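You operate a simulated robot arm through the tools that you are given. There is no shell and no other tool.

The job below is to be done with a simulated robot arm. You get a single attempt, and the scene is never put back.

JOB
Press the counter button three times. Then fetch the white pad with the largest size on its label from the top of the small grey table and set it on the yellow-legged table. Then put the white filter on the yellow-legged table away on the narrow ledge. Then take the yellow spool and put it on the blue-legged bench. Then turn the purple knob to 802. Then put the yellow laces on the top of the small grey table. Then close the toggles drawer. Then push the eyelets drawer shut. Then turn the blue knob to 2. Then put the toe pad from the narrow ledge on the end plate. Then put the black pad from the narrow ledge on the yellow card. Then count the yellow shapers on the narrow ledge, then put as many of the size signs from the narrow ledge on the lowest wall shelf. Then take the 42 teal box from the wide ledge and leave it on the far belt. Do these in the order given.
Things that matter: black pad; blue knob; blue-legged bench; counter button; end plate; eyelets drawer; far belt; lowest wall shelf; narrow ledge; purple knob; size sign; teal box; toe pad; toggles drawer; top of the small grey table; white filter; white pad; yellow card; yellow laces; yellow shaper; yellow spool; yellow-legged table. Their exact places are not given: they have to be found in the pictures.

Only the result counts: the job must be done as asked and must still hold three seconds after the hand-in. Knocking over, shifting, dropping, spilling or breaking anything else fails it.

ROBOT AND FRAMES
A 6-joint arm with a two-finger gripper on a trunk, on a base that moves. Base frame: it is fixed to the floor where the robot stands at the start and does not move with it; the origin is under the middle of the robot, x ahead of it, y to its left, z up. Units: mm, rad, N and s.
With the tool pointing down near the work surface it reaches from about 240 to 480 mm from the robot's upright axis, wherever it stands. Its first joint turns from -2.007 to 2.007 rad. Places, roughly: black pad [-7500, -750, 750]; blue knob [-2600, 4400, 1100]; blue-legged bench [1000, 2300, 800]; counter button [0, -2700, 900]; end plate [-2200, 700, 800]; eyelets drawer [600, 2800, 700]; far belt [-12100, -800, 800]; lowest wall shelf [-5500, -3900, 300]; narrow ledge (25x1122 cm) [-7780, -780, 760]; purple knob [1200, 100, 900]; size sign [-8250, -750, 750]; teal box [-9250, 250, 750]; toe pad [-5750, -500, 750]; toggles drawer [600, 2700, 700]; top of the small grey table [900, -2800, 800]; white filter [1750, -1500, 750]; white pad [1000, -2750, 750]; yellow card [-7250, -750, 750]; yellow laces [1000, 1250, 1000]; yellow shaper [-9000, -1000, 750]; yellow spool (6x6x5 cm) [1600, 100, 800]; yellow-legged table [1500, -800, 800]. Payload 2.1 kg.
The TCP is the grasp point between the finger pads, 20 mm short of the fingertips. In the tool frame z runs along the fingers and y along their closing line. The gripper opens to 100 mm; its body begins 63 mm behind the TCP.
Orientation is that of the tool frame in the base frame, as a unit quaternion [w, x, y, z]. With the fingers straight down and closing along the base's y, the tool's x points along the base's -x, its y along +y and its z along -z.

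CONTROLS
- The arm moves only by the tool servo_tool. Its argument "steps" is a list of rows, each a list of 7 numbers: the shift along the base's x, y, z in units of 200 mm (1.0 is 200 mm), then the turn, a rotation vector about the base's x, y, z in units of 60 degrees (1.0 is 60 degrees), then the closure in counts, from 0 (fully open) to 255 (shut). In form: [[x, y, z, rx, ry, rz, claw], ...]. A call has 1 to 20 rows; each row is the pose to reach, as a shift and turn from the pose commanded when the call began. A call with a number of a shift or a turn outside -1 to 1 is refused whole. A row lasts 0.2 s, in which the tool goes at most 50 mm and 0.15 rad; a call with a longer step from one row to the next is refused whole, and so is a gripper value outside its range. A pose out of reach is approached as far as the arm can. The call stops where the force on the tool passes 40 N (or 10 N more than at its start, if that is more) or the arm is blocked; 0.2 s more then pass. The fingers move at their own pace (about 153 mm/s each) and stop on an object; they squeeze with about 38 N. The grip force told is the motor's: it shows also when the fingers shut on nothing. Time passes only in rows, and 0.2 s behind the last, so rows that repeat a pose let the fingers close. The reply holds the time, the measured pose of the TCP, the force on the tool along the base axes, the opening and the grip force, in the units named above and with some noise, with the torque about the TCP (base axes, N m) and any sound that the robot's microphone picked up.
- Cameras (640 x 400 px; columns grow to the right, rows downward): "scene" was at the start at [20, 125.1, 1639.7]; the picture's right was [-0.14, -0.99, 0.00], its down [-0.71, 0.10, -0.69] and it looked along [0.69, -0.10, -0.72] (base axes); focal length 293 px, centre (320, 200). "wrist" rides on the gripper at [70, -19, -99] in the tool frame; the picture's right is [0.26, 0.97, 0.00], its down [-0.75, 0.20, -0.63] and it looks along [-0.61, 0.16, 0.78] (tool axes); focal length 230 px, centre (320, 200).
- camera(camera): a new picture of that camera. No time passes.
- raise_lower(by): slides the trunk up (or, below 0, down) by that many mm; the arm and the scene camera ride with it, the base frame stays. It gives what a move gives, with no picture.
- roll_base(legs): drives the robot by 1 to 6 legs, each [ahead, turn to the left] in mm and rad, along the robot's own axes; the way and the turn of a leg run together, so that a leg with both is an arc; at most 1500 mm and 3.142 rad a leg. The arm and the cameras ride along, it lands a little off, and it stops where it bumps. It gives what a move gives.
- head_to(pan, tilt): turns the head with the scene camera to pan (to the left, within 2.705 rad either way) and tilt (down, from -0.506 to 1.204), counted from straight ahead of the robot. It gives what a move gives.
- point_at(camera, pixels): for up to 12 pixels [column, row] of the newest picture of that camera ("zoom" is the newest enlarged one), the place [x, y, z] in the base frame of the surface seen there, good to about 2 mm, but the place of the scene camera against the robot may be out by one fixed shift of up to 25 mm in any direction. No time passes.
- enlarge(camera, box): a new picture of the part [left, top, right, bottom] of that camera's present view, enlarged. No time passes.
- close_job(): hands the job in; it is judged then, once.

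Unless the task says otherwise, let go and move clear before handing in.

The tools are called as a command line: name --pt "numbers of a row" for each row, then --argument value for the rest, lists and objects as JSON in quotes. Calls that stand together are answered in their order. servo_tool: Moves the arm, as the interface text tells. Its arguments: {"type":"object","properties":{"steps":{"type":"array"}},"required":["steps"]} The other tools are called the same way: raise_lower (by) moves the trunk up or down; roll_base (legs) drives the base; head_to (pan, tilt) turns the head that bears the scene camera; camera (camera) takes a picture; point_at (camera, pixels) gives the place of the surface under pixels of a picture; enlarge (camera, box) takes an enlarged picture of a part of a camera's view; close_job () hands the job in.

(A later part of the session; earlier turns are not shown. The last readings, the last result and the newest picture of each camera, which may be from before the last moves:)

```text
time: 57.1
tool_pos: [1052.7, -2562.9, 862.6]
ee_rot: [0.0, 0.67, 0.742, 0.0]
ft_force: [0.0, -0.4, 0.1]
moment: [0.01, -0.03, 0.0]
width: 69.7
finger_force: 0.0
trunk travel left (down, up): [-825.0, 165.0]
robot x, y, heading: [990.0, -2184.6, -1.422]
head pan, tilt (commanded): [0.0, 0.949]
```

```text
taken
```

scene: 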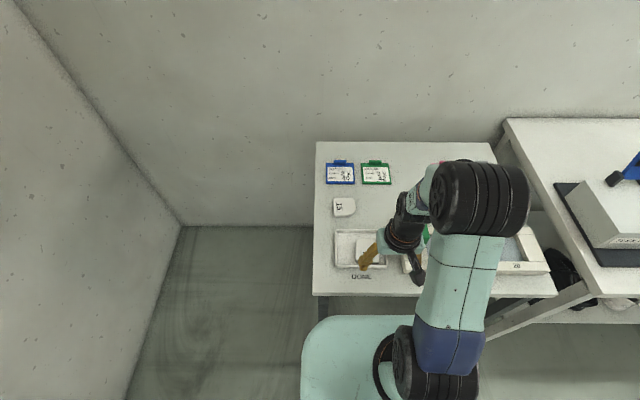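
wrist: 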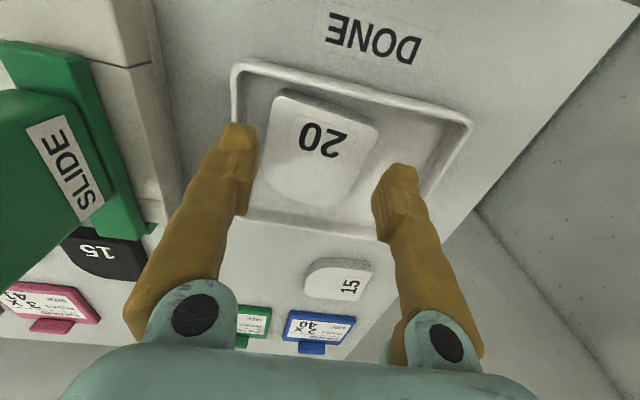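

The fingers straddle the pad with room on both sides inside the tray (left finger at (245,140), tray wall at (235,100)). I'll go down and close.

servo_tool --pt "0 0 -0.06 0 0 0 77" --pt "0 0 -0.12 0 0 0 77" --pt "0 0 -0.165 0 0 0 77" --pt "0 0 -0.165 0 0 0 77" --pt "0 0 -0.165 0 0 0 120" --pt "0 0 -0.165 0 0 0 160" --pt "0 0 -0.165 0 0 0 160" --pt "0 0 -0.165 0 0 0 160"

camera --camera "wrist"

```text
time: 57.9
tool_pos: [1052.5, -2563.1, 841.1]
ee_rot: [0.006, 0.67, 0.742, -0.006]
ft_force: [-0.9, 10.3, 35.2]
moment: [-0.06, 1.34, -0.31]
width: 71.1
finger_force: 0.4
trunk travel left (down, up): [-825.0, 165.0]
robot x, y, heading: [991.3, -2181.2, -1.42]
head pan, tilt (commanded): [0.0, 0.949]
stopped in row 3: the force on the tool passed its limit at 49 N (the readings are from after the stop); the commanded pose is now the measured one
```

```text
taken
```

wrist: 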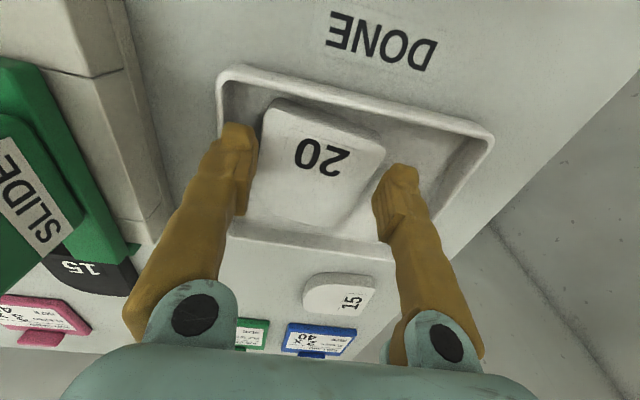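

The finger on the image's left came down on the pad's edge (force and moment place the contact near x≈1015). I'll lift off and re-measure the pad from close up.

servo_tool --pt "0 0 0.05 0 0 0 77" --pt "0 0 0.12 0 0 0 77" --pt "0 0 0.12 0 0 0 77"

enlarge --camera "wrist" --box '[210, 50, 490, 260]'

point_at --camera "zoom" --pixels '[[156, 100], [380, 170], [140, 220], [125, 260], [340, 290], [350, 250], [250, 200], [80, 200], [95, 200], [60, 60], [110, 300]]'

```text
time: 58.6
tool_pos: [1054.0, -2567.4, 860.6]
ee_rot: [0.004, 0.67, 0.743, -0.003]
ft_force: [0.6, 0.3, -0.6]
moment: [0.0, 0.01, -0.03]
width: 69.8
finger_force: 0.0
trunk travel left (down, up): [-825.0, 165.0]
robot x, y, heading: [988.5, -2183.6, -1.425]
head pan, tilt (commanded): [0.0, 0.949]
```

```text
1.90 times, centred on (350, 155) of wrist
```

zoom: 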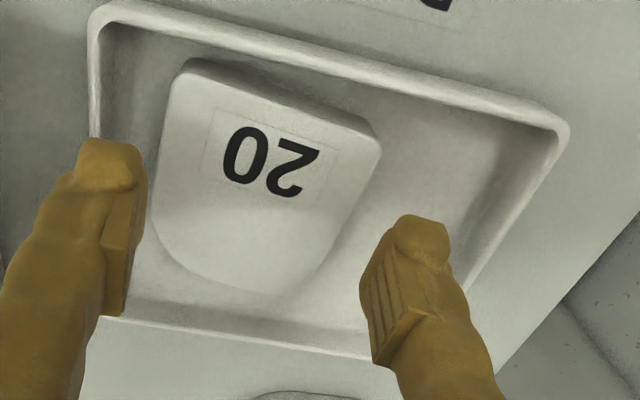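

```text
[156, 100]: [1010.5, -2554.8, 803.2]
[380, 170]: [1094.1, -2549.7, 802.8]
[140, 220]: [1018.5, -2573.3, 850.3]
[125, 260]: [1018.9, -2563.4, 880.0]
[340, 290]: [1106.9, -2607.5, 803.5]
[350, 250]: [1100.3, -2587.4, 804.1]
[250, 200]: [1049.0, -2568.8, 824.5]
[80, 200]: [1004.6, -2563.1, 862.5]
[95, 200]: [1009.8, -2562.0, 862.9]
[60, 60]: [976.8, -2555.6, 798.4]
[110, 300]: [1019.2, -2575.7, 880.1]
```

point_at --camera "zoom" --pixels '[[170, 100], [160, 150], [157, 195], [168, 230], [380, 145], [372, 160], [360, 185], [345, 215], [325, 260], [280, 290], [190, 75], [300, 110]]'

```text
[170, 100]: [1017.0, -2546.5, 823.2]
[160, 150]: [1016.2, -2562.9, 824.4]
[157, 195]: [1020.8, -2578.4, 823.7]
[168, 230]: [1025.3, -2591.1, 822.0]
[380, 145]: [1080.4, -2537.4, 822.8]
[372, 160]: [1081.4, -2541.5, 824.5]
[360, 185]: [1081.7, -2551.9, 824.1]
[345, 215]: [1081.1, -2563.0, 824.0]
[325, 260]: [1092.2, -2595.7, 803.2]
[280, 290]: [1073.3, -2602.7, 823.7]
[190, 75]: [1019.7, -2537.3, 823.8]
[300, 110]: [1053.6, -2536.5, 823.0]
```

point_at --camera "zoom" --pixels '[[92, 90], [97, 90], [103, 90], [110, 90], [118, 90], [126, 90], [97, 125], [103, 125], [110, 125], [120, 125], [140, 320], [130, 310]]'

enlarge --camera "wrist" --box '[240, 60, 320, 120]'

```text
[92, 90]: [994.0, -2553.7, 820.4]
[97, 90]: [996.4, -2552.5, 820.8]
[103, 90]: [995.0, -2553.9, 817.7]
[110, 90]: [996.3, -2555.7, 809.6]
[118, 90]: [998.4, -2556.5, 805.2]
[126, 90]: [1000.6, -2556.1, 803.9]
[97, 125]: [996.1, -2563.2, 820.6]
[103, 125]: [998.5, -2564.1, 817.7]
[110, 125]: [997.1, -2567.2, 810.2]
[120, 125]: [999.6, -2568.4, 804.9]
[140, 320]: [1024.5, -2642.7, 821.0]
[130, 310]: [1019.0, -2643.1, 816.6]
```

```text
6.67 times, centred on (280, 90) of wrist
```

zoom: 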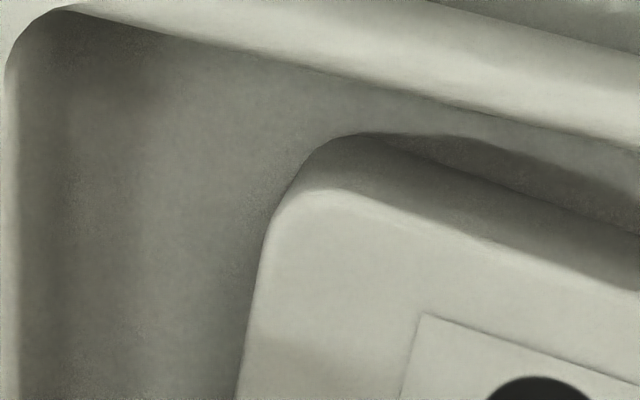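

point_at --camera "zoom" --pixels '[[60, 20], [120, 30], [200, 45], [300, 70], [20, 100], [20, 250], [60, 250], [245, 300], [260, 220], [300, 160], [330, 200], [235, 390]]'

point_at --camera "wrist" --pixels '[[245, 125], [270, 140], [272, 165], [255, 190]]'

```text
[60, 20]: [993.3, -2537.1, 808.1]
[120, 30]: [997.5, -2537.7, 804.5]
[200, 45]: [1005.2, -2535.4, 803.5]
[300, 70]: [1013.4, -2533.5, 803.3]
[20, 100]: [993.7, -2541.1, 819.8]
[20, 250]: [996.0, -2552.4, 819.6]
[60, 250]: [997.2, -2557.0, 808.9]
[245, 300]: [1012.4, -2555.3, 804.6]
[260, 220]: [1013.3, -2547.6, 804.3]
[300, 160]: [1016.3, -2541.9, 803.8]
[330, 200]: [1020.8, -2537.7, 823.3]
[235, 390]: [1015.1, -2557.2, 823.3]
```

```text
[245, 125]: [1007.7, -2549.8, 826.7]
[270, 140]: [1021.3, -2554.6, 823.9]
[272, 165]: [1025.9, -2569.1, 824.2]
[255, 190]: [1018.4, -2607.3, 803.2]
```

Re-measured: pad spans x≈1015-1082 at y≈-2563 and the tray's rim is at x≈997 there, so I need a 74 mm opening centred at x≈1049.5. I'll shift and stop just above the rim to check.

servo_tool --pt "-0.0225 0.037 0 0 0 0.025 66" --pt "-0.0225 0.037 -0.05 0 0 0.025 66" --pt "-0.0225 0.037 -0.075 0 0 0.025 66" --pt "-0.0225 0.037 -0.075 0 0 0.025 66"

enlarge --camera "wrist" --box '[200, 50, 460, 250]'

point_at --camera "zoom" --pixels '[[150, 180], [140, 200], [110, 180], [90, 200], [160, 180], [170, 200], [75, 120], [85, 140]]'

```text
time: 59.6
tool_pos: [1048.7, -2561.1, 845.7]
ee_rot: [0.005, 0.66, 0.751, -0.004]
ft_force: [0.0, 0.2, -0.8]
moment: [-0.02, -0.03, 0.01]
width: 73.9
finger_force: 0.0
trunk travel left (down, up): [-825.0, 165.0]
robot x, y, heading: [992.2, -2181.2, -1.421]
head pan, tilt (commanded): [0.0, 0.949]
```

```text
2.00 times, centred on (330, 150) of wrist
```

zoom: 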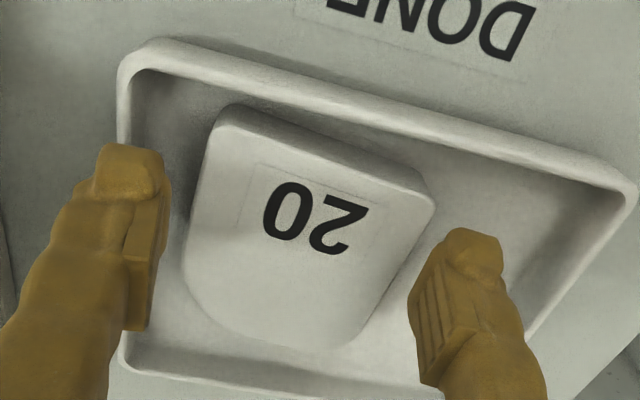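

```text
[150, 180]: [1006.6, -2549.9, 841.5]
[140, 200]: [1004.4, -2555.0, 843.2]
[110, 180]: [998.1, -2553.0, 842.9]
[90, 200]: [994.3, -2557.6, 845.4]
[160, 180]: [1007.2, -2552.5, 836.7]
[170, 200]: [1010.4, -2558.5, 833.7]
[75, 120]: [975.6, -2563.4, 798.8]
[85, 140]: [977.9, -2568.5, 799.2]
```

point_at --camera "zoom" --pixels '[[106, 150], [100, 160], [97, 175], [95, 190], [125, 150], [155, 155], [162, 165], [168, 185], [130, 175], [120, 165], [150, 150], [140, 165]]'

```text
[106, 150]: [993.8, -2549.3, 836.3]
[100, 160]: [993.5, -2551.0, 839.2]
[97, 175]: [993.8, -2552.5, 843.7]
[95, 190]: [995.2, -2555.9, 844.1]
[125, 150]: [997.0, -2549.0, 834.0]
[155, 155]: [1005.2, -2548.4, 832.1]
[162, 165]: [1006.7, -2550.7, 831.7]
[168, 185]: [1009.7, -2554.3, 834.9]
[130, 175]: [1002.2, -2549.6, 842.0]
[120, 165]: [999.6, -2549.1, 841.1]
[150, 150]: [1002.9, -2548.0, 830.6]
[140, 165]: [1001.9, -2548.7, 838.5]
```

The left finger is tight between rim and pad, so I'll nudge 2 mm in +x, narrow the opening to 72 mm, and aim for a shallow grip. I'll check the gap again just above the rim.

servo_tool --pt "0.01 0.015 0 0 0 0.015 71" --pt "0.01 0.015 -0.015 0 0 0.015 71" --pt "0.01 0.015 -0.015 0 0 0.015 71"

enlarge --camera "wrist" --box '[210, 70, 330, 190]'

point_at --camera "zoom" --pixels '[[120, 180], [150, 200], [200, 200], [210, 230], [215, 260], [120, 120], [130, 150], [230, 200], [240, 240], [245, 260], [235, 280]]'

```text
time: 60.5
tool_pos: [1050.3, -2558.2, 843.3]
ee_rot: [0.004, 0.655, 0.756, -0.004]
ft_force: [-0.6, -0.6, 1.2]
moment: [0.02, -0.01, 0.0]
width: 72.5
finger_force: 0.0
trunk travel left (down, up): [-825.0, 165.0]
robot x, y, heading: [991.9, -2182.0, -1.42]
head pan, tilt (commanded): [0.0, 0.949]
```

```text
3.33 times, centred on (270, 130) of wrist
```

zoom: 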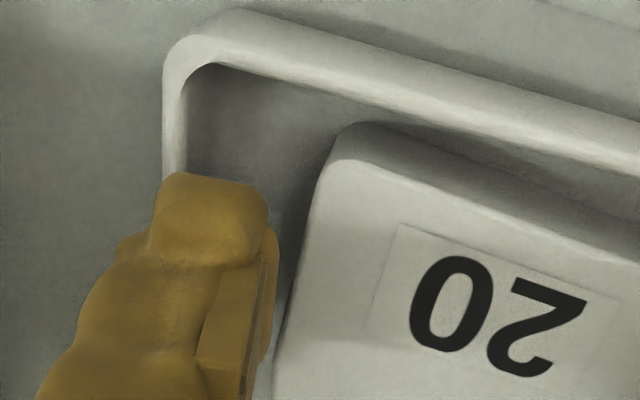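

```text
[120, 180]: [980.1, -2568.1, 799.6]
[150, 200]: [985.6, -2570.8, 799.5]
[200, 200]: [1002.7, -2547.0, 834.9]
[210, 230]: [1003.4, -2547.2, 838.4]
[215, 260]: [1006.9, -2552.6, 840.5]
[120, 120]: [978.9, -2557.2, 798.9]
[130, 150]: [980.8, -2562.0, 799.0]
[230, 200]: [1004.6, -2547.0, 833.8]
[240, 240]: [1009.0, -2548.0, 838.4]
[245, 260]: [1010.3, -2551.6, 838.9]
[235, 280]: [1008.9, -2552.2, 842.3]
```

By parallax the finger's outer side is roughly over the rim's inner edge, with about 5 mm free on the pad side. I'll shift another 2.3 mm in +x and descend slowly.

servo_tool --pt "0.0115 0 0 0 0 0 71" --pt "0.0115 0 -0.02 0 0 0 71" --pt "0.0115 0 -0.03 0 0 0 71" --pt "0.0115 0 -0.03 0 0 0 71"

enlarge --camera "wrist" --box '[210, 70, 450, 250]'

```text
time: 61.5
tool_pos: [1053.5, -2556.8, 837.3]
ee_rot: [0.005, 0.655, 0.756, -0.004]
ft_force: [1.1, -0.3, 0.2]
moment: [0.04, 0.0, 0.03]
width: 72.3
finger_force: 0.0
trunk travel left (down, up): [-825.0, 165.0]
robot x, y, heading: [988.1, -2183.5, -1.429]
head pan, tilt (commanded): [0.0, 0.949]
```

```text
2.22 times, centred on (330, 160) of wrist
```

zoom: 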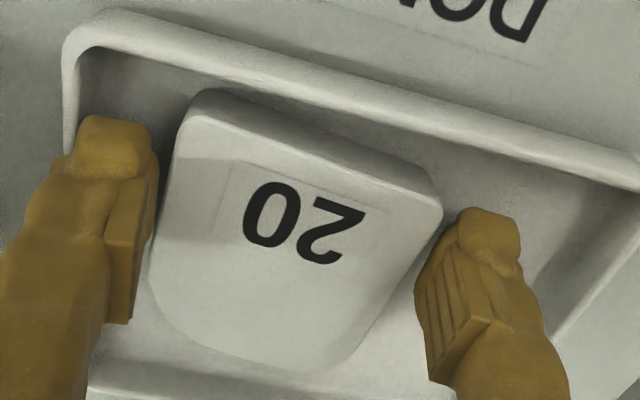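

No contact at tip z≈817, already below the pad's top. I'll go down another 4 mm and then close.

servo_tool --pt "0 0 -0.01 0 0 0 71" --pt "0 0 -0.02 0 0 0 71" --pt "0 0 -0.02 0 0 0 71"

```text
time: 62.2
tool_pos: [1052.6, -2557.8, 833.3]
ee_rot: [0.005, 0.655, 0.756, -0.004]
ft_force: [0.1, -0.2, -0.3]
moment: [0.02, -0.02, -0.01]
width: 72.5
finger_force: 0.1
trunk travel left (down, up): [-825.0, 165.0]
robot x, y, heading: [989.6, -2185.0, -1.419]
head pan, tilt (commanded): [0.0, 0.949]
```

No force at tip z≈813, so the fingers sit beside the pad. I'll close.

servo_tool --pt "0 0 0 0 0 0 85" --pt "0 0 0 0 0 0 100" --pt "0 0 0 0 0 0 130" --pt "0 0 0 0 0 0 130" --pt "0 0 0 0 0 0 130"

camera --camera "wrist"

```text
time: 63.5
tool_pos: [1051.7, -2558.4, 834.7]
ee_rot: [0.004, 0.654, 0.756, -0.004]
ft_force: [-0.1, 0.2, 0.0]
moment: [0.01, 0.01, -0.03]
width: 68.4
finger_force: 38.5
trunk travel left (down, up): [-825.0, 165.0]
robot x, y, heading: [988.4, -2180.8, -1.423]
head pan, tilt (commanded): [0.0, 0.949]
```

```text
taken
```

wrist: 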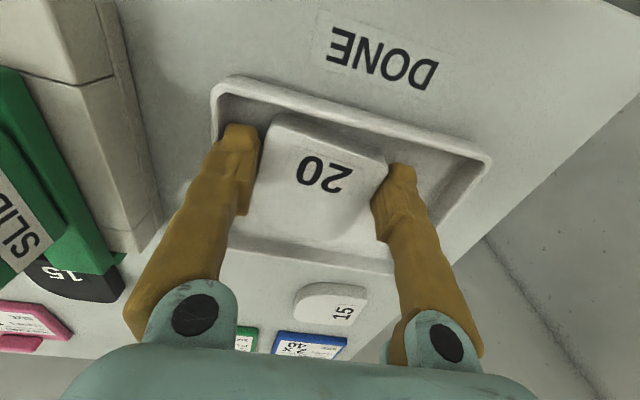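

Gripped: width 68.4 mm, force 38.5 N. I'll lift straight up with a firmer closing command.

servo_tool --pt "0 0 0.03 0 0 0 160" --pt "0 0 0.08 0 0 0 160" --pt "0 0 0.2 0 0 0 160" --pt "0 0 0.4 0 0 0 160" --pt "0 0 0.6 0 0 0 160" --pt "0 0 0.8 0 0 0 160" --pt "0 0 1.0 0 0 0 160"

camera --camera "wrist"

```text
time: 65.0
tool_pos: [1052.2, -2555.9, 1034.0]
ee_rot: [0.004, 0.655, 0.756, -0.004]
ft_force: [0.5, 0.2, -0.9]
moment: [-0.01, 0.01, -0.02]
width: 68.4
finger_force: 37.7
trunk travel left (down, up): [-825.0, 165.0]
robot x, y, heading: [989.7, -2181.0, -1.42]
head pan, tilt (commanded): [0.0, 0.949]
```

```text
taken
```

wrist: 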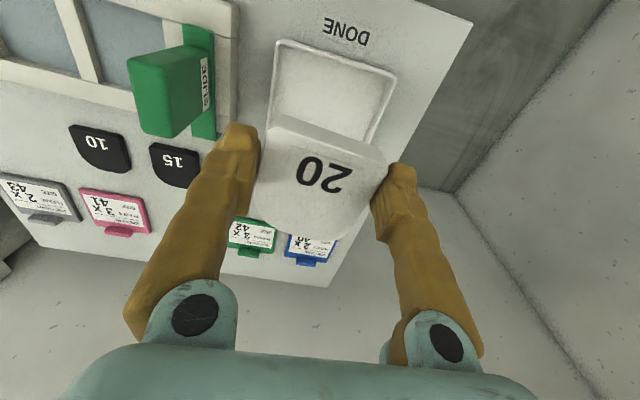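

The 20 pad is in the gripper and the tray stayed put. I'll raise the arm a bit and drive to the yellow-legged table.

servo_tool --pt "0 0.1 0.2 0 0 0 160" --pt "0 0.1 0.4 0 0 0 160" --pt "0 0.1 0.4 0 0 0 160"

roll_base --legs '[[0, 3.09], [880, 0], [0, -1.67]]'

camera --camera "scene"

camera --camera "wrist"

```text
time: 65.8
tool_pos: [1052.9, -2538.9, 1114.8]
ee_rot: [0.004, 0.655, 0.756, -0.003]
ft_force: [1.3, -0.1, -1.8]
moment: [0.01, 0.01, 0.02]
width: 68.3
finger_force: 38.4
trunk travel left (down, up): [-825.0, 165.0]
robot x, y, heading: [985.8, -2183.5, -1.419]
head pan, tilt (commanded): [0.0, 0.949]
```

```text
time: 81.8
tool_pos: [1254.6, -1304.0, 1114.7]
ee_rot: [0.006, -0.001, 1.0, 0.001]
ft_force: [1.0, 0.7, -1.6]
moment: [-0.02, 0.0, -0.01]
width: 66.8
finger_force: 37.8
trunk travel left (down, up): [-825.0, 165.0]
robot x, y, heading: [894.8, -1317.0, 0.009]
head pan, tilt (commanded): [0.0, 0.949]
```

```text
taken
```

scene: 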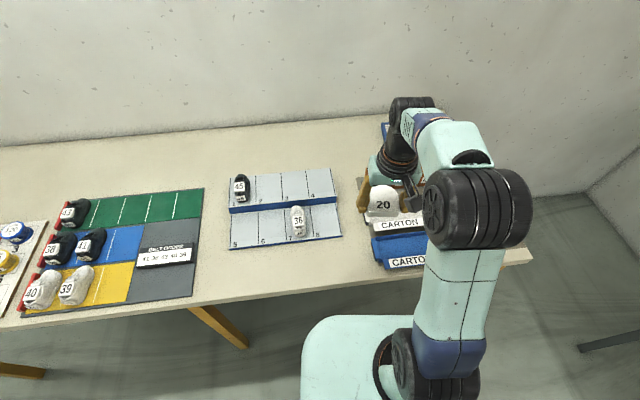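

```text
taken
```

wrist: 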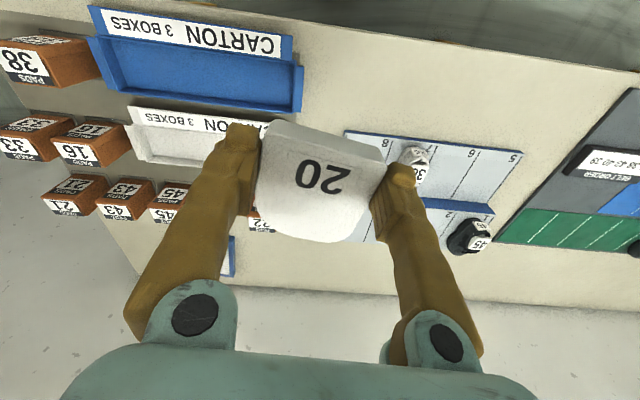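

The pad is held over the yellow-legged table. I'll measure free spots on the table top, e.g. around (280,270) and (215,230), and look at the far-right blue-framed item near the wall.

point_at --camera "scene" --pixels '[[230, 250], [230, 295], [340, 238], [345, 275], [215, 200], [215, 240], [205, 290], [300, 240], [350, 220], [365, 240], [372, 262], [320, 270]]'

point_at --camera "wrist" --pixels '[[330, 80], [330, 45], [400, 70], [320, 110], [290, 60], [348, 132], [500, 90], [262, 120]]'

enlarge --camera "wrist" --box '[0, 0, 640, 300]'

```text
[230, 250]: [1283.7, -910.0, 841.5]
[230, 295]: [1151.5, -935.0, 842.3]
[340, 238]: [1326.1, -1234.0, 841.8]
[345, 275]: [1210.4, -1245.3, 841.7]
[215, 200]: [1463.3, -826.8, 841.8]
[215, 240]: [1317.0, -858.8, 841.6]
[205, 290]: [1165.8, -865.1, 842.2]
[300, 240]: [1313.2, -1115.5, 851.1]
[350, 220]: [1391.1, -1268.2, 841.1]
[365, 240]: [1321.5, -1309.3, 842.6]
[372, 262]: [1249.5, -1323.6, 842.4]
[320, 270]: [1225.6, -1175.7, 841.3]
```

```text
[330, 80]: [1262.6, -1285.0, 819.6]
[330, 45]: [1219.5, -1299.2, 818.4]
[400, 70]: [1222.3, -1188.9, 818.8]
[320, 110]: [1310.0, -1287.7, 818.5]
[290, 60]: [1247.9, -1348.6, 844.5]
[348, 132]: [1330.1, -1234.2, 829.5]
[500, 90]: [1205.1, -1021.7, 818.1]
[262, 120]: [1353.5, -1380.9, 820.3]
```

```text
1.00 times, centred on (320, 150) of wrist (not enlarged: the box is as wide or as high as the picture)
```

zoom: 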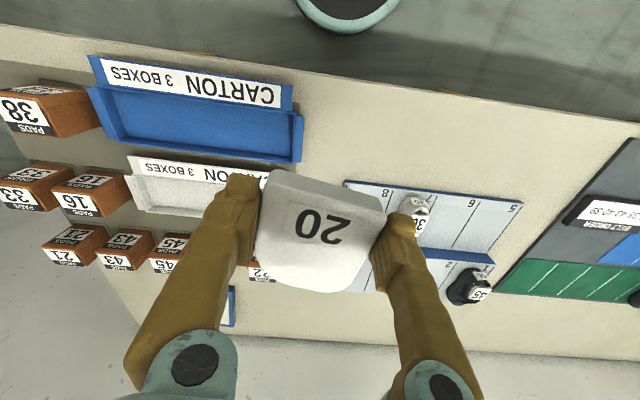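

The table top is at z≈819 (wrist). A free spot for the pad is around (1240,-1190), in front of the size board. I'll move there and lower.

servo_tool --pt "-0.04 0.19 0 0 0 0 160" --pt "-0.09 0.38 0 0 0 0 160" --pt "-0.138 0.57 0 0 0 0 160" --pt "-0.138 0.57 -0.2 0 0 0 160" --pt "-0.138 0.57 -0.4 0 0 0 160" --pt "-0.138 0.57 -0.6 0 0 0 160" --pt "-0.138 0.57 -0.8 0 0 0 160" --pt "-0.138 0.57 -1.0 0 0 0 160" --pt "-0.138 0.57 -1.0 0 0 0 160"

camera --camera "wrist"

camera --camera "scene"

```text
time: 83.8
tool_pos: [1226.4, -1190.0, 913.8]
ee_rot: [0.006, -0.001, 1.0, 0.0]
ft_force: [0.9, -0.8, -2.0]
moment: [0.01, -0.01, 0.0]
width: 67.0
finger_force: 37.8
trunk travel left (down, up): [-825.0, 165.0]
robot x, y, heading: [897.1, -1312.3, 0.006]
head pan, tilt (commanded): [0.0, 0.949]
```

```text
taken
```

wrist: 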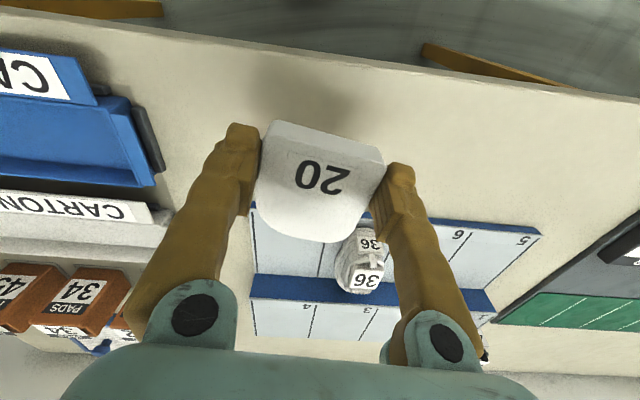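

```text
taken
```

scene: 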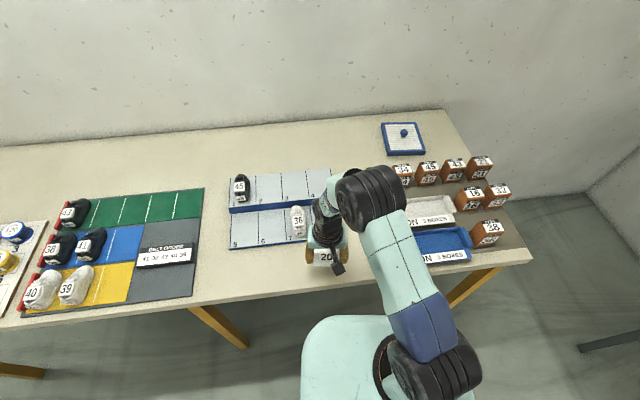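

The pad is above clear table in front of the size board; its shadow shows at (290,85) in the wrist view. I'll lower it to the surface.

servo_tool --pt "0 0 -0.12 0 0 0 160" --pt "0 0 -0.24 0 0 0 160" --pt "0 0 -0.29 0 0 0 160" --pt "0 0 -0.305 0 0 0 160" --pt "0 0 -0.315 0 0 0 160" --pt "0 0 -0.315 0 0 0 160"

```text
time: 85.2
tool_pos: [1227.9, -1189.1, 851.3]
ee_rot: [0.007, -0.002, 1.0, 0.0]
ft_force: [0.2, -0.8, -1.5]
moment: [-0.03, 0.0, -0.04]
width: 66.9
finger_force: 38.1
trunk travel left (down, up): [-825.0, 165.0]
robot x, y, heading: [894.5, -1313.4, 0.007]
head pan, tilt (commanded): [0.0, 0.949]
```

servo_tool --pt "0 0 -0.005 0 0 0 160" --pt "0 0 -0.01 0 0 0 160" --pt "0 0 -0.015 0 0 0 160"

enlarge --camera "wrist" --box '[200, 80, 440, 260]'

```text
time: 86.0
tool_pos: [1226.3, -1189.9, 848.5]
ee_rot: [0.007, -0.001, 1.0, 0.001]
ft_force: [0.6, 0.3, 6.1]
moment: [0.07, -0.17, -0.1]
width: 66.6
finger_force: 38.1
trunk travel left (down, up): [-825.0, 165.0]
robot x, y, heading: [896.2, -1314.5, 0.007]
head pan, tilt (commanded): [0.0, 0.949]
```

```text
2.22 times, centred on (320, 170) of wrist
```

zoom: 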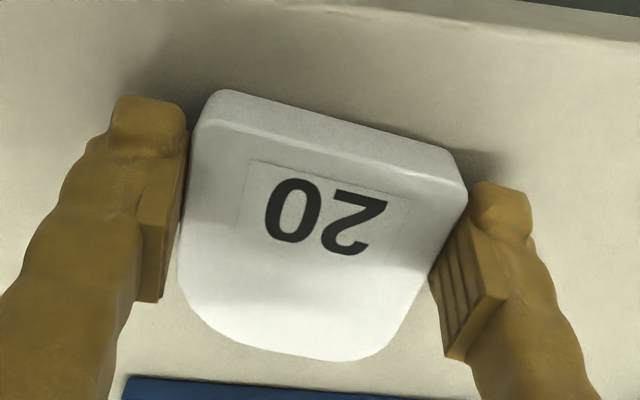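

Contact with the table shows as +6 N upward. I'll release to about 84 mm and lift clear.

servo_tool --pt "0 0 0 0 0 0 70" --pt "0 0 0 0 0 0 45" --pt "0 0 0 0 0 0 45" --pt "0 0 0.1 0 0 0 45" --pt "0 0 0.3 0 0 0 45" --pt "0 0 0.5 0 0 0 45" --pt "0 0 0.7 0 0 0 0" --pt "0 0 0.9 0 0 0 0"

camera --camera "wrist"

enlarge --camera "scene" --box '[350, 100, 530, 270]'

```text
time: 87.8
tool_pos: [1226.6, -1190.8, 1027.1]
ee_rot: [0.006, -0.001, 1.0, 0.0]
ft_force: [0.0, 0.0, 0.7]
moment: [0.02, 0.01, -0.01]
width: 100.0
finger_force: 0.1
trunk travel left (down, up): [-825.0, 165.0]
robot x, y, heading: [894.7, -1314.9, 0.007]
head pan, tilt (commanded): [0.0, 0.949]
```

```text
taken
```

wrist: 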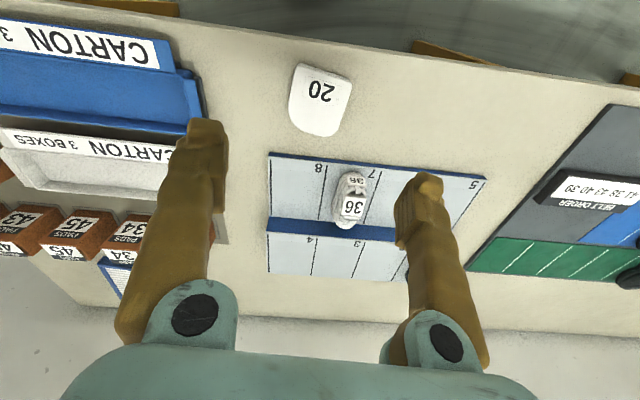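

```text
2.35 times, centred on (440, 185) of scene
```

zoom: 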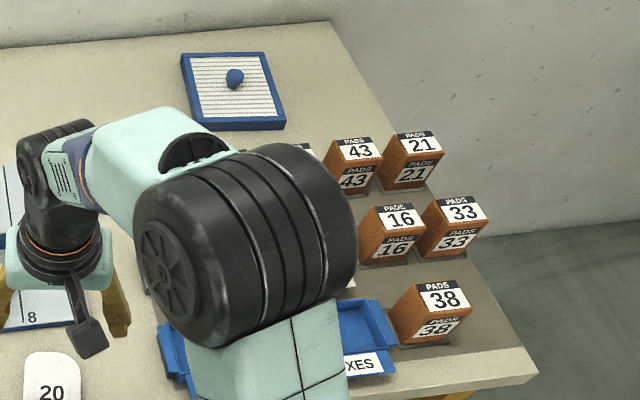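

The pad rests on the table, released. The likely "white filter" is the white ribbed panel with blue frame and knob at zoom (234,80). I'll measure it and the table's end.

point_at --camera "zoom" --pixels '[[235, 75], [185, 55], [265, 55], [285, 125], [215, 128], [250, 110], [330, 22], [538, 375], [440, 320], [460, 230]]'

enlarge --camera "scene" --box '[375, 110, 435, 160]'

```text
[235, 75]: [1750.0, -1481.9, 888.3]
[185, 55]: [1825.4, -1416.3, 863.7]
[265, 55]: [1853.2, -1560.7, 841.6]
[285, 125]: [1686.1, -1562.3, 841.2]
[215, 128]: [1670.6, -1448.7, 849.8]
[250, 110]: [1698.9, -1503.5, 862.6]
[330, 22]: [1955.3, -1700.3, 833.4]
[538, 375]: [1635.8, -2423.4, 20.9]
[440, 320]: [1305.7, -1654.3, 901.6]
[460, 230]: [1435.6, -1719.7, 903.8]
```

```text
8.00 times, centred on (405, 135) of scene
```

zoom: 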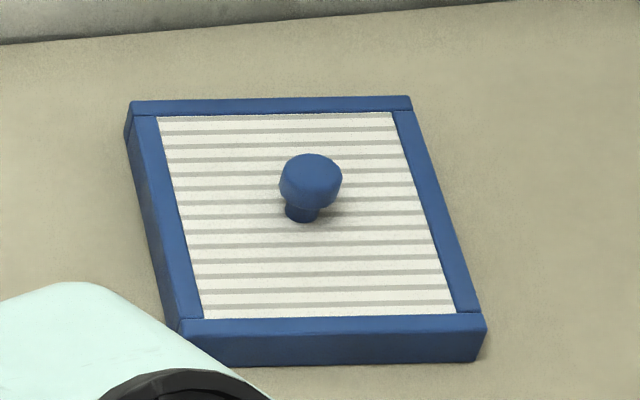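

The filter's knob is near (1750,-1482), top z≈866 (corrected). To see how close I can stand, I'll check my own base's footprint.

head_to --pan 0.0 --tilt 1.2

camera --camera "scene"

point_at --camera "scene" --pixels '[[100, 300], [200, 350], [330, 330], [380, 340], [300, 300], [420, 360], [250, 250], [350, 250]]'

```text
time: 88.5
tool_pos: [1226.7, -1188.0, 1025.9]
ee_rot: [0.006, -0.003, 1.0, 0.0]
ft_force: [0.6, -0.2, -0.3]
moment: [-0.01, 0.02, -0.01]
width: 99.9
finger_force: 0.0
trunk travel left (down, up): [-825.0, 165.0]
robot x, y, heading: [889.9, -1314.3, 0.01]
head pan, tilt (commanded): [0.0, 1.201]
```

```text
taken
```

scene: 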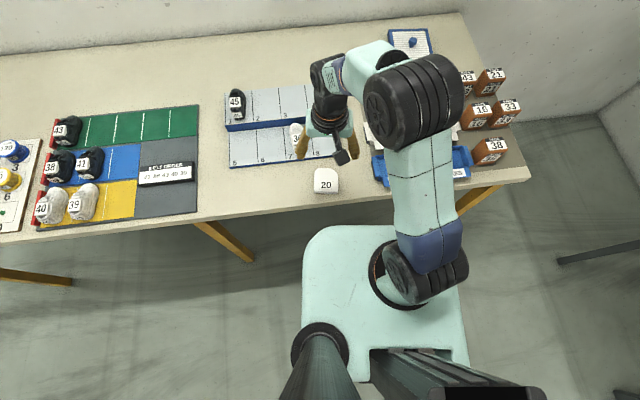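

```text
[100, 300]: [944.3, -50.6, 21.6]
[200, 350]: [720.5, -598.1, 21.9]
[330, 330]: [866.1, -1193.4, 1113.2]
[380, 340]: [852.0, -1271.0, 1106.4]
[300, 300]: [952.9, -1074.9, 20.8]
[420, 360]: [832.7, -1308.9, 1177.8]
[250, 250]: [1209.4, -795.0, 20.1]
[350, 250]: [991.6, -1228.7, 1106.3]
```

I'll retract and raise the tool so the wrist camera looks down at my base front, and measure it.

servo_tool --pt "-0.08 -0.12 0.15 0 0 0 0" --pt "-0.16 -0.24 0.3 0 0 0 0" --pt "-0.24 -0.4 0.45 0 0 0 0" --pt "-0.3 -0.6 0.45 0 0 0 0" --pt "-0.3 -0.6 0.45 0 0 0 0"

camera --camera "wrist"

```text
time: 89.7
tool_pos: [1167.0, -1309.6, 1116.2]
ee_rot: [0.006, -0.002, 1.0, 0.0]
ft_force: [0.8, -0.4, 0.8]
moment: [-0.02, -0.03, -0.02]
width: 99.8
finger_force: 0.1
trunk travel left (down, up): [-825.0, 165.0]
robot x, y, heading: [894.9, -1317.4, 0.01]
head pan, tilt (commanded): [0.0, 1.201]
```

```text
taken
```

wrist: 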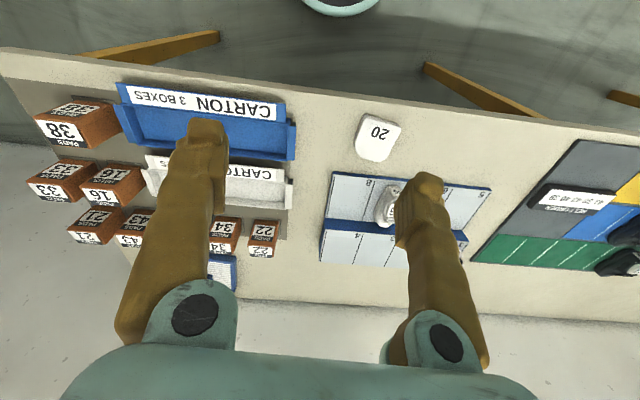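

point_at --camera "wrist" --pixels '[[340, 14], [320, 12], [365, 12], [340, 3], [305, 3], [378, 3], [340, 60], [340, 88], [200, 70]]'

```text
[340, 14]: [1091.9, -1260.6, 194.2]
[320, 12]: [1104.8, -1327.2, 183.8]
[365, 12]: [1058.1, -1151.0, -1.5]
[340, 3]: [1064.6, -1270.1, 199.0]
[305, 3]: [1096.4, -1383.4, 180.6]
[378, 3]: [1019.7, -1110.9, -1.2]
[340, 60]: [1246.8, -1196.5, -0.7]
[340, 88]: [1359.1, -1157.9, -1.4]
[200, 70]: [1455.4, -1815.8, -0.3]
```

My base is a disc of about 215 mm radius and only about 200 mm high, so it can go under table edges. I'll drive round to the right end of the yellow table to reach the filter from there.

roll_base --legs '[[0, -1.45], [800, 0], [0, 1.44], [310, 0]]'

head_to --pan 0.7 --tilt 0.7

camera --camera "scene"

```text
time: 102.8
tool_pos: [1581.1, -2116.1, 1116.5]
ee_rot: [0.006, 0.009, 1.0, 0.0]
ft_force: [-0.3, -0.3, -0.4]
moment: [0.01, -0.02, -0.05]
width: 99.9
finger_force: 0.1
trunk travel left (down, up): [-825.0, 165.0]
robot x, y, heading: [1312.0, -2111.5, -0.016]
head pan, tilt (commanded): [0.0, 1.201]
```

```text
time: 103.9
tool_pos: [1582.5, -2116.3, 1115.9]
ee_rot: [0.006, 0.008, 1.0, 0.0]
ft_force: [-0.2, -0.6, 0.5]
moment: [-0.02, -0.04, 0.01]
width: 100.2
finger_force: 0.1
trunk travel left (down, up): [-825.0, 165.0]
robot x, y, heading: [1312.4, -2115.1, -0.01]
head pan, tilt (commanded): [0.7, 0.7]
```

```text
taken
```

scene: 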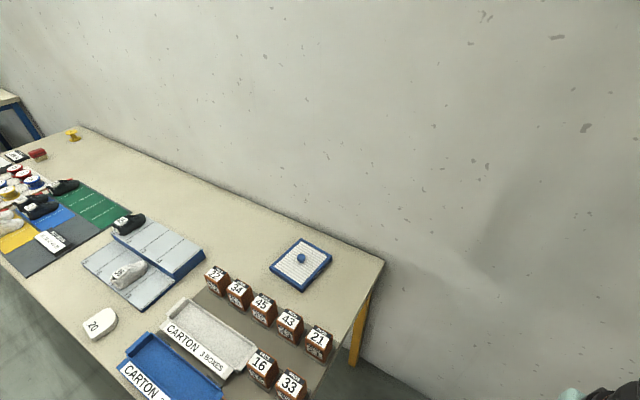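

point_at --camera "scene" --pixels '[[301, 258], [270, 265], [298, 240], [332, 257], [308, 287], [384, 263], [320, 385], [75, 133], [60, 135]]'

roll_base --legs '[[0, 0.755], [340, 0]]'

camera --camera "scene"

camera --camera "wrist"

```text
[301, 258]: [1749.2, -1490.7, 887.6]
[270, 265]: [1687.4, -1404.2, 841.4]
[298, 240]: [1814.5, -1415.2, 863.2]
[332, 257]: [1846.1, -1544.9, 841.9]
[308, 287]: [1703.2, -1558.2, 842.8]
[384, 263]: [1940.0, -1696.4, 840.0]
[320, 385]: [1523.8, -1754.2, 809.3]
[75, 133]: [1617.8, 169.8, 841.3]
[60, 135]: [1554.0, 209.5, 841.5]
```

```text
time: 108.1
tool_pos: [1761.7, -1704.8, 1116.1]
ee_rot: [0.006, -0.355, 0.935, 0.002]
ft_force: [0.3, 0.0, -0.1]
moment: [-0.01, 0.02, 0.0]
width: 99.9
finger_force: 0.1
trunk travel left (down, up): [-825.0, 165.0]
robot x, y, heading: [1563.1, -1890.2, 0.732]
head pan, tilt (commanded): [0.7, 0.7]
```

```text
taken
```

scene: 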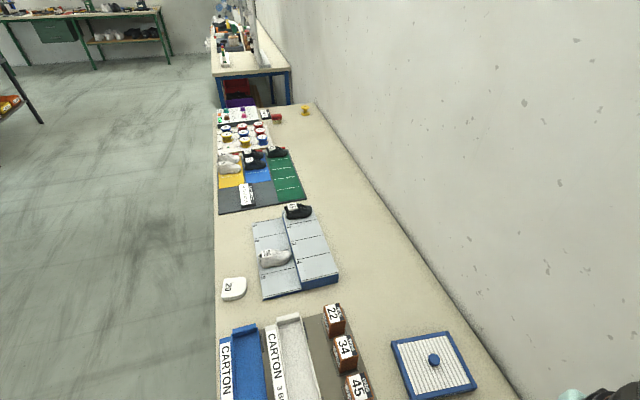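

```text
taken
```

wrist: 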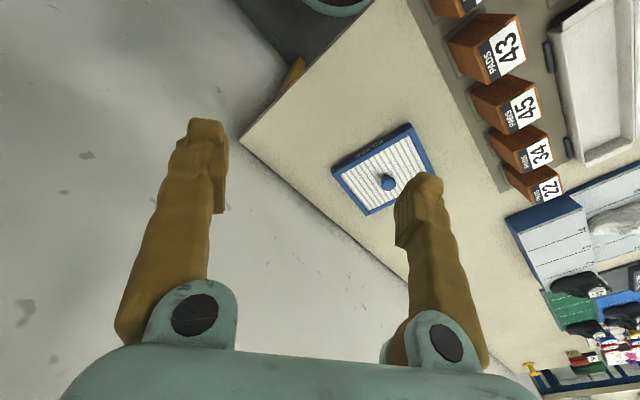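

Robot is at (1563,-1890); the filter's knob is visible at (388,183) in the wrist view. I'll turn to face the knob.

roll_base --legs '[[0, 0.4]]'

camera --camera "wrist"

```text
time: 109.7
tool_pos: [1674.8, -1640.9, 1116.6]
ee_rot: [0.005, -0.533, 0.846, 0.003]
ft_force: [-0.3, -0.3, -0.1]
moment: [-0.02, -0.03, -0.01]
width: 99.9
finger_force: 0.0
trunk travel left (down, up): [-825.0, 165.0]
robot x, y, heading: [1561.0, -1891.4, 1.133]
head pan, tilt (commanded): [0.7, 0.7]
```

```text
taken
```

wrist: 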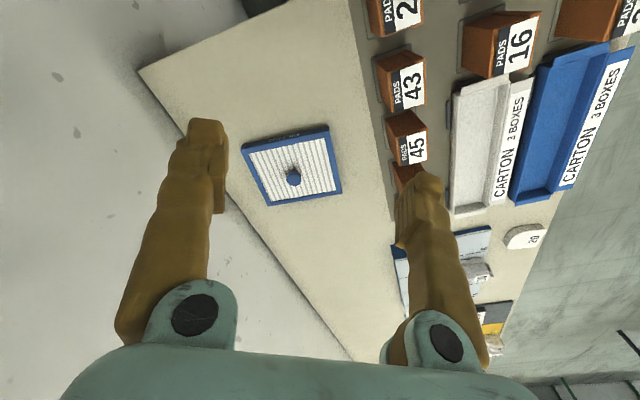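

enlarge --camera "wrist" --box '[230, 110, 360, 220]'

point_at --camera "zoom" --pixels '[[310, 240], [300, 225], [320, 255], [290, 260], [285, 240], [335, 240], [65, 165], [520, 120], [170, 330], [545, 300], [450, 200]]'

```text
3.64 times, centred on (295, 165) of wrist
```

zoom: 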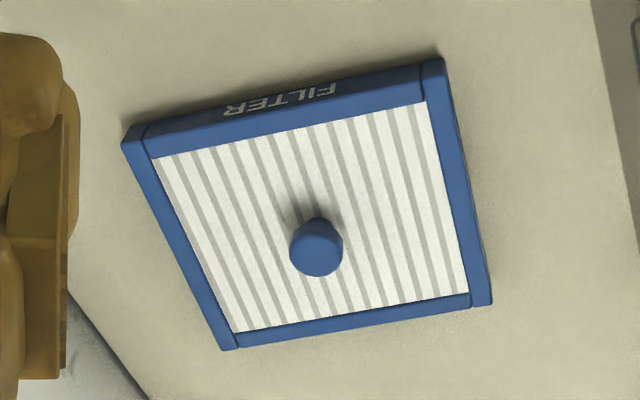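

```text
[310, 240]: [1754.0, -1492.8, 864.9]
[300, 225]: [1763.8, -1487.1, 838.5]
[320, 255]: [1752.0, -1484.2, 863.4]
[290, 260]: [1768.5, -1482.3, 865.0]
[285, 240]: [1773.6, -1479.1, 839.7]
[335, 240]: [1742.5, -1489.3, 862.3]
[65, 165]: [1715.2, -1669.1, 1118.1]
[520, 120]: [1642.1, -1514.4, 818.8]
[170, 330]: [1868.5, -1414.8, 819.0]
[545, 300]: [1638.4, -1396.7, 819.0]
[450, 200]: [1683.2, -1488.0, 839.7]
```

The panel is labelled "FILTER"; its knob is at about (1754,-1488), top z≈865, panel top z≈839. I'll move above the knob.

servo_tool --pt "0.1 0.19 0 0 0 0 0" --pt "0.2 0.38 0 0 0 0 60" --pt "0.3 0.57 -0.1 0 0 0 100" --pt "0.396 0.765 -0.2 0 0 0 100" --pt "0.396 0.765 -0.4 0 0 0 100" --pt "0.396 0.765 -0.6 0 0 0 100" --pt "0.396 0.765 -0.8 0 0 0 100" --pt "0.396 0.765 -0.98 0 0 0 100" --pt "0.396 0.765 -0.98 0 0 0 100"

camera --camera "wrist"

```text
time: 111.7
tool_pos: [1753.6, -1488.0, 918.8]
ee_rot: [0.005, -0.534, 0.845, 0.003]
ft_force: [-0.3, -0.9, 0.3]
moment: [-0.03, 0.02, 0.02]
width: 60.8
finger_force: 0.2
trunk travel left (down, up): [-825.0, 165.0]
robot x, y, heading: [1560.8, -1891.3, 1.136]
head pan, tilt (commanded): [0.7, 0.7]
```

```text
taken
```

wrist: 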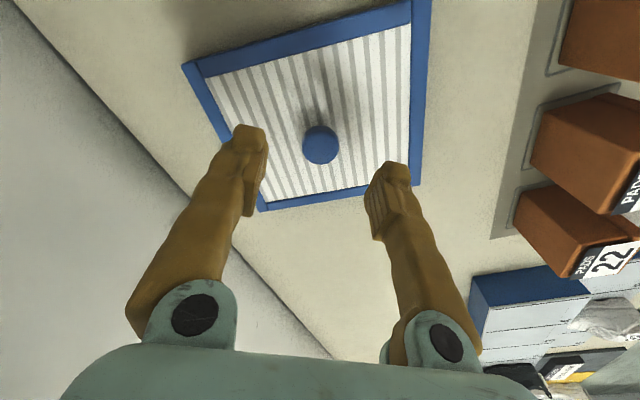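

point_at --camera "wrist" --pixels '[[320, 140], [320, 148], [308, 145], [333, 145], [320, 130], [320, 156]]'

```text
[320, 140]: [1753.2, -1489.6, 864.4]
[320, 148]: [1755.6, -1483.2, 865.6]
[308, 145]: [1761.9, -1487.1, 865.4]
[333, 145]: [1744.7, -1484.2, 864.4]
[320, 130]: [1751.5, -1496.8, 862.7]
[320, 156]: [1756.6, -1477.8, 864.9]
```

Knob centre confirmed at about (1754,-1487). I'll lower so the tips stop about 7 mm above the panel and close on the knob.

servo_tool --pt "0 0.005 -0.1 0 0 0 100" --pt "0 0.005 -0.2 0 0 0 100" --pt "0 0.005 -0.255 0 0 0 100" --pt "0 0.005 -0.255 0 0 0 140" --pt "0 0.005 -0.255 0 0 0 180" --pt "0 0.005 -0.255 0 0 0 230" --pt "0 0.005 -0.255 0 0 0 230" --pt "0 0.005 -0.255 0 0 0 230"

camera --camera "wrist"

```text
time: 113.5
tool_pos: [1754.0, -1486.1, 868.4]
ee_rot: [0.005, -0.534, 0.846, 0.004]
ft_force: [0.6, 0.6, -0.3]
moment: [0.01, -0.01, -0.03]
width: 26.1
finger_force: 37.9
trunk travel left (down, up): [-825.0, 165.0]
robot x, y, heading: [1560.7, -1886.3, 1.13]
head pan, tilt (commanded): [0.7, 0.7]
```

```text
taken
```

wrist: 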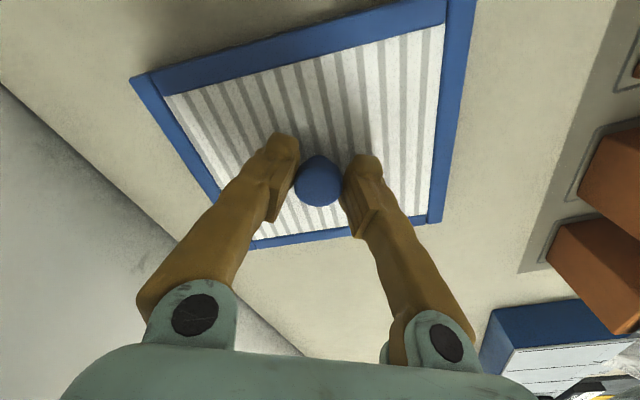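

Gripped on the knob: width 26 mm, 38 N. I'll lift the filter.

servo_tool --pt "0 0 0.05 0 0 0 230" --pt "0 0 0.15 0 0 0 230" --pt "0 0 0.35 0 0 0 230" --pt "0 0 0.55 0 0 0 230" --pt "0 0 0.75 0 0 0 230" --pt "0 0 0.95 0 0 0 230"

camera --camera "wrist"

```text
time: 114.9
tool_pos: [1754.1, -1486.6, 1059.9]
ee_rot: [0.005, -0.534, 0.845, 0.004]
ft_force: [-0.4, -0.5, -0.9]
moment: [-0.01, -0.01, 0.01]
width: 26.2
finger_force: 38.3
trunk travel left (down, up): [-825.0, 165.0]
robot x, y, heading: [1559.2, -1887.4, 1.132]
head pan, tilt (commanded): [0.7, 0.7]
```

```text
taken
```

wrist: 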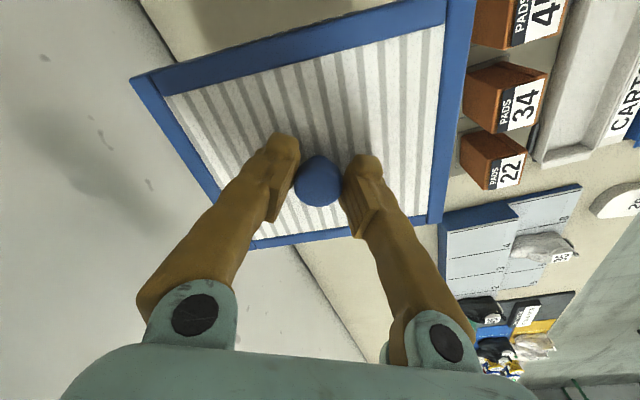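

The filter hangs level on the knob. I'll retract the arm, back away from the table and head for the conveyor's narrow ledge.

servo_tool --pt "-0.09 -0.2 0.1 0 0 0 230" --pt "-0.18 -0.4 0.2 0 0 0 230" --pt "-0.27 -0.6 0.2 0 0 0 230" --pt "-0.32 -0.68 0.2 0 0 0 230" --pt "-0.32 -0.68 0.2 0 0 0 230"

roll_base --legs '[[-250, 0], [0, 2.01], [1450, 0]]'

head_to --pan 0.0 --tilt 0.4

camera --camera "scene"

```text
time: 116.1
tool_pos: [1690.3, -1623.2, 1098.3]
ee_rot: [0.005, -0.534, 0.845, 0.003]
ft_force: [0.4, 0.9, -0.8]
moment: [0.01, 0.0, 0.01]
width: 26.1
finger_force: 38.2
trunk travel left (down, up): [-825.0, 165.0]
robot x, y, heading: [1564.1, -1888.9, 1.138]
head pan, tilt (commanded): [0.7, 0.7]
```

```text
time: 129.5
tool_pos: [-287.7, -2104.7, 1097.8]
ee_rot: [0.0, 1.0, -0.006, -0.006]
ft_force: [-0.7, -0.4, -0.6]
moment: [-0.03, -0.02, -0.01]
width: 26.1
finger_force: 37.5
trunk travel left (down, up): [-825.0, 165.0]
robot x, y, heading: [8.2, -2110.4, 3.136]
head pan, tilt (commanded): [0.7, 0.7]
```

```text
time: 130.6
tool_pos: [-288.2, -2104.6, 1098.5]
ee_rot: [0.0, 1.0, -0.006, -0.006]
ft_force: [-0.8, 0.0, -0.9]
moment: [-0.02, 0.04, 0.01]
width: 25.9
finger_force: 38.0
trunk travel left (down, up): [-825.0, 165.0]
robot x, y, heading: [4.4, -2110.8, 3.134]
head pan, tilt (commanded): [0.0, 0.4]
```

```text
taken
```

scene: 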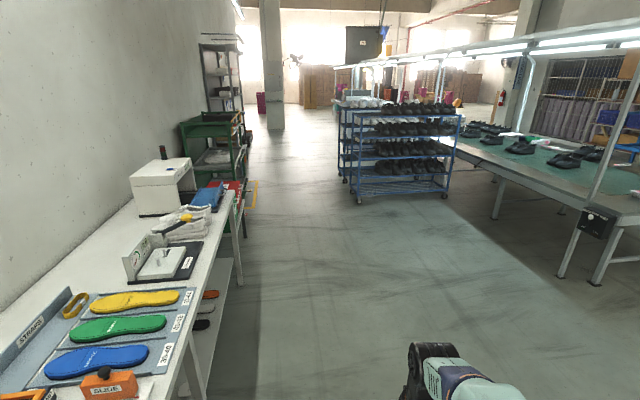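

point_at --camera "scene" --pixels '[[357, 203], [447, 198], [463, 118], [562, 277], [595, 284], [590, 215], [560, 205], [520, 185], [475, 160], [600, 200], [540, 190], [245, 235]]'

head_to --pan -0.6 --tilt 0.4

camera --camera "scene"

```text
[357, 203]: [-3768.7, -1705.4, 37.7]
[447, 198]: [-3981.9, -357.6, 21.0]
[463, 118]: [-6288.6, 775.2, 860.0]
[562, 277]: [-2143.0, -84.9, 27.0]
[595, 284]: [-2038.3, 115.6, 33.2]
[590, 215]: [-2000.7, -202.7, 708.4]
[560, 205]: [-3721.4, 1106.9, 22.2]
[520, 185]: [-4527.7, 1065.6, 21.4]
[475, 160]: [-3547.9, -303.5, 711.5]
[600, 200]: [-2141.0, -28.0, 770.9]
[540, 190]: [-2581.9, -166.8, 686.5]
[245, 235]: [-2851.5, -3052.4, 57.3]
```

```text
time: 131.6
tool_pos: [-287.9, -2102.9, 1098.4]
ee_rot: [-0.001, 1.0, -0.006, -0.006]
ft_force: [0.0, -0.5, -0.3]
moment: [-0.01, 0.04, 0.01]
width: 26.0
finger_force: 38.1
trunk travel left (down, up): [-825.0, 165.0]
robot x, y, heading: [5.0, -2111.8, 3.138]
head pan, tilt (commanded): [-0.6, 0.4]
```

```text
taken
```

scene: 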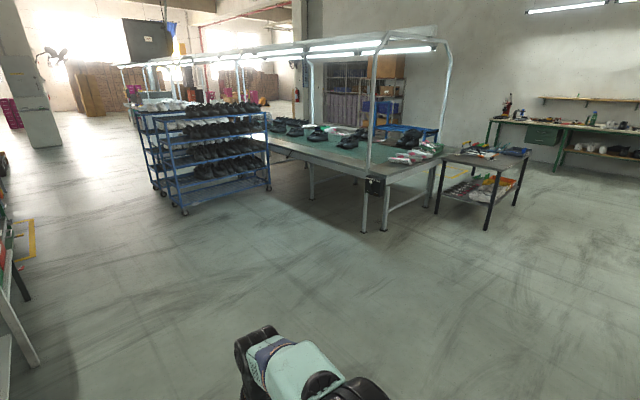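

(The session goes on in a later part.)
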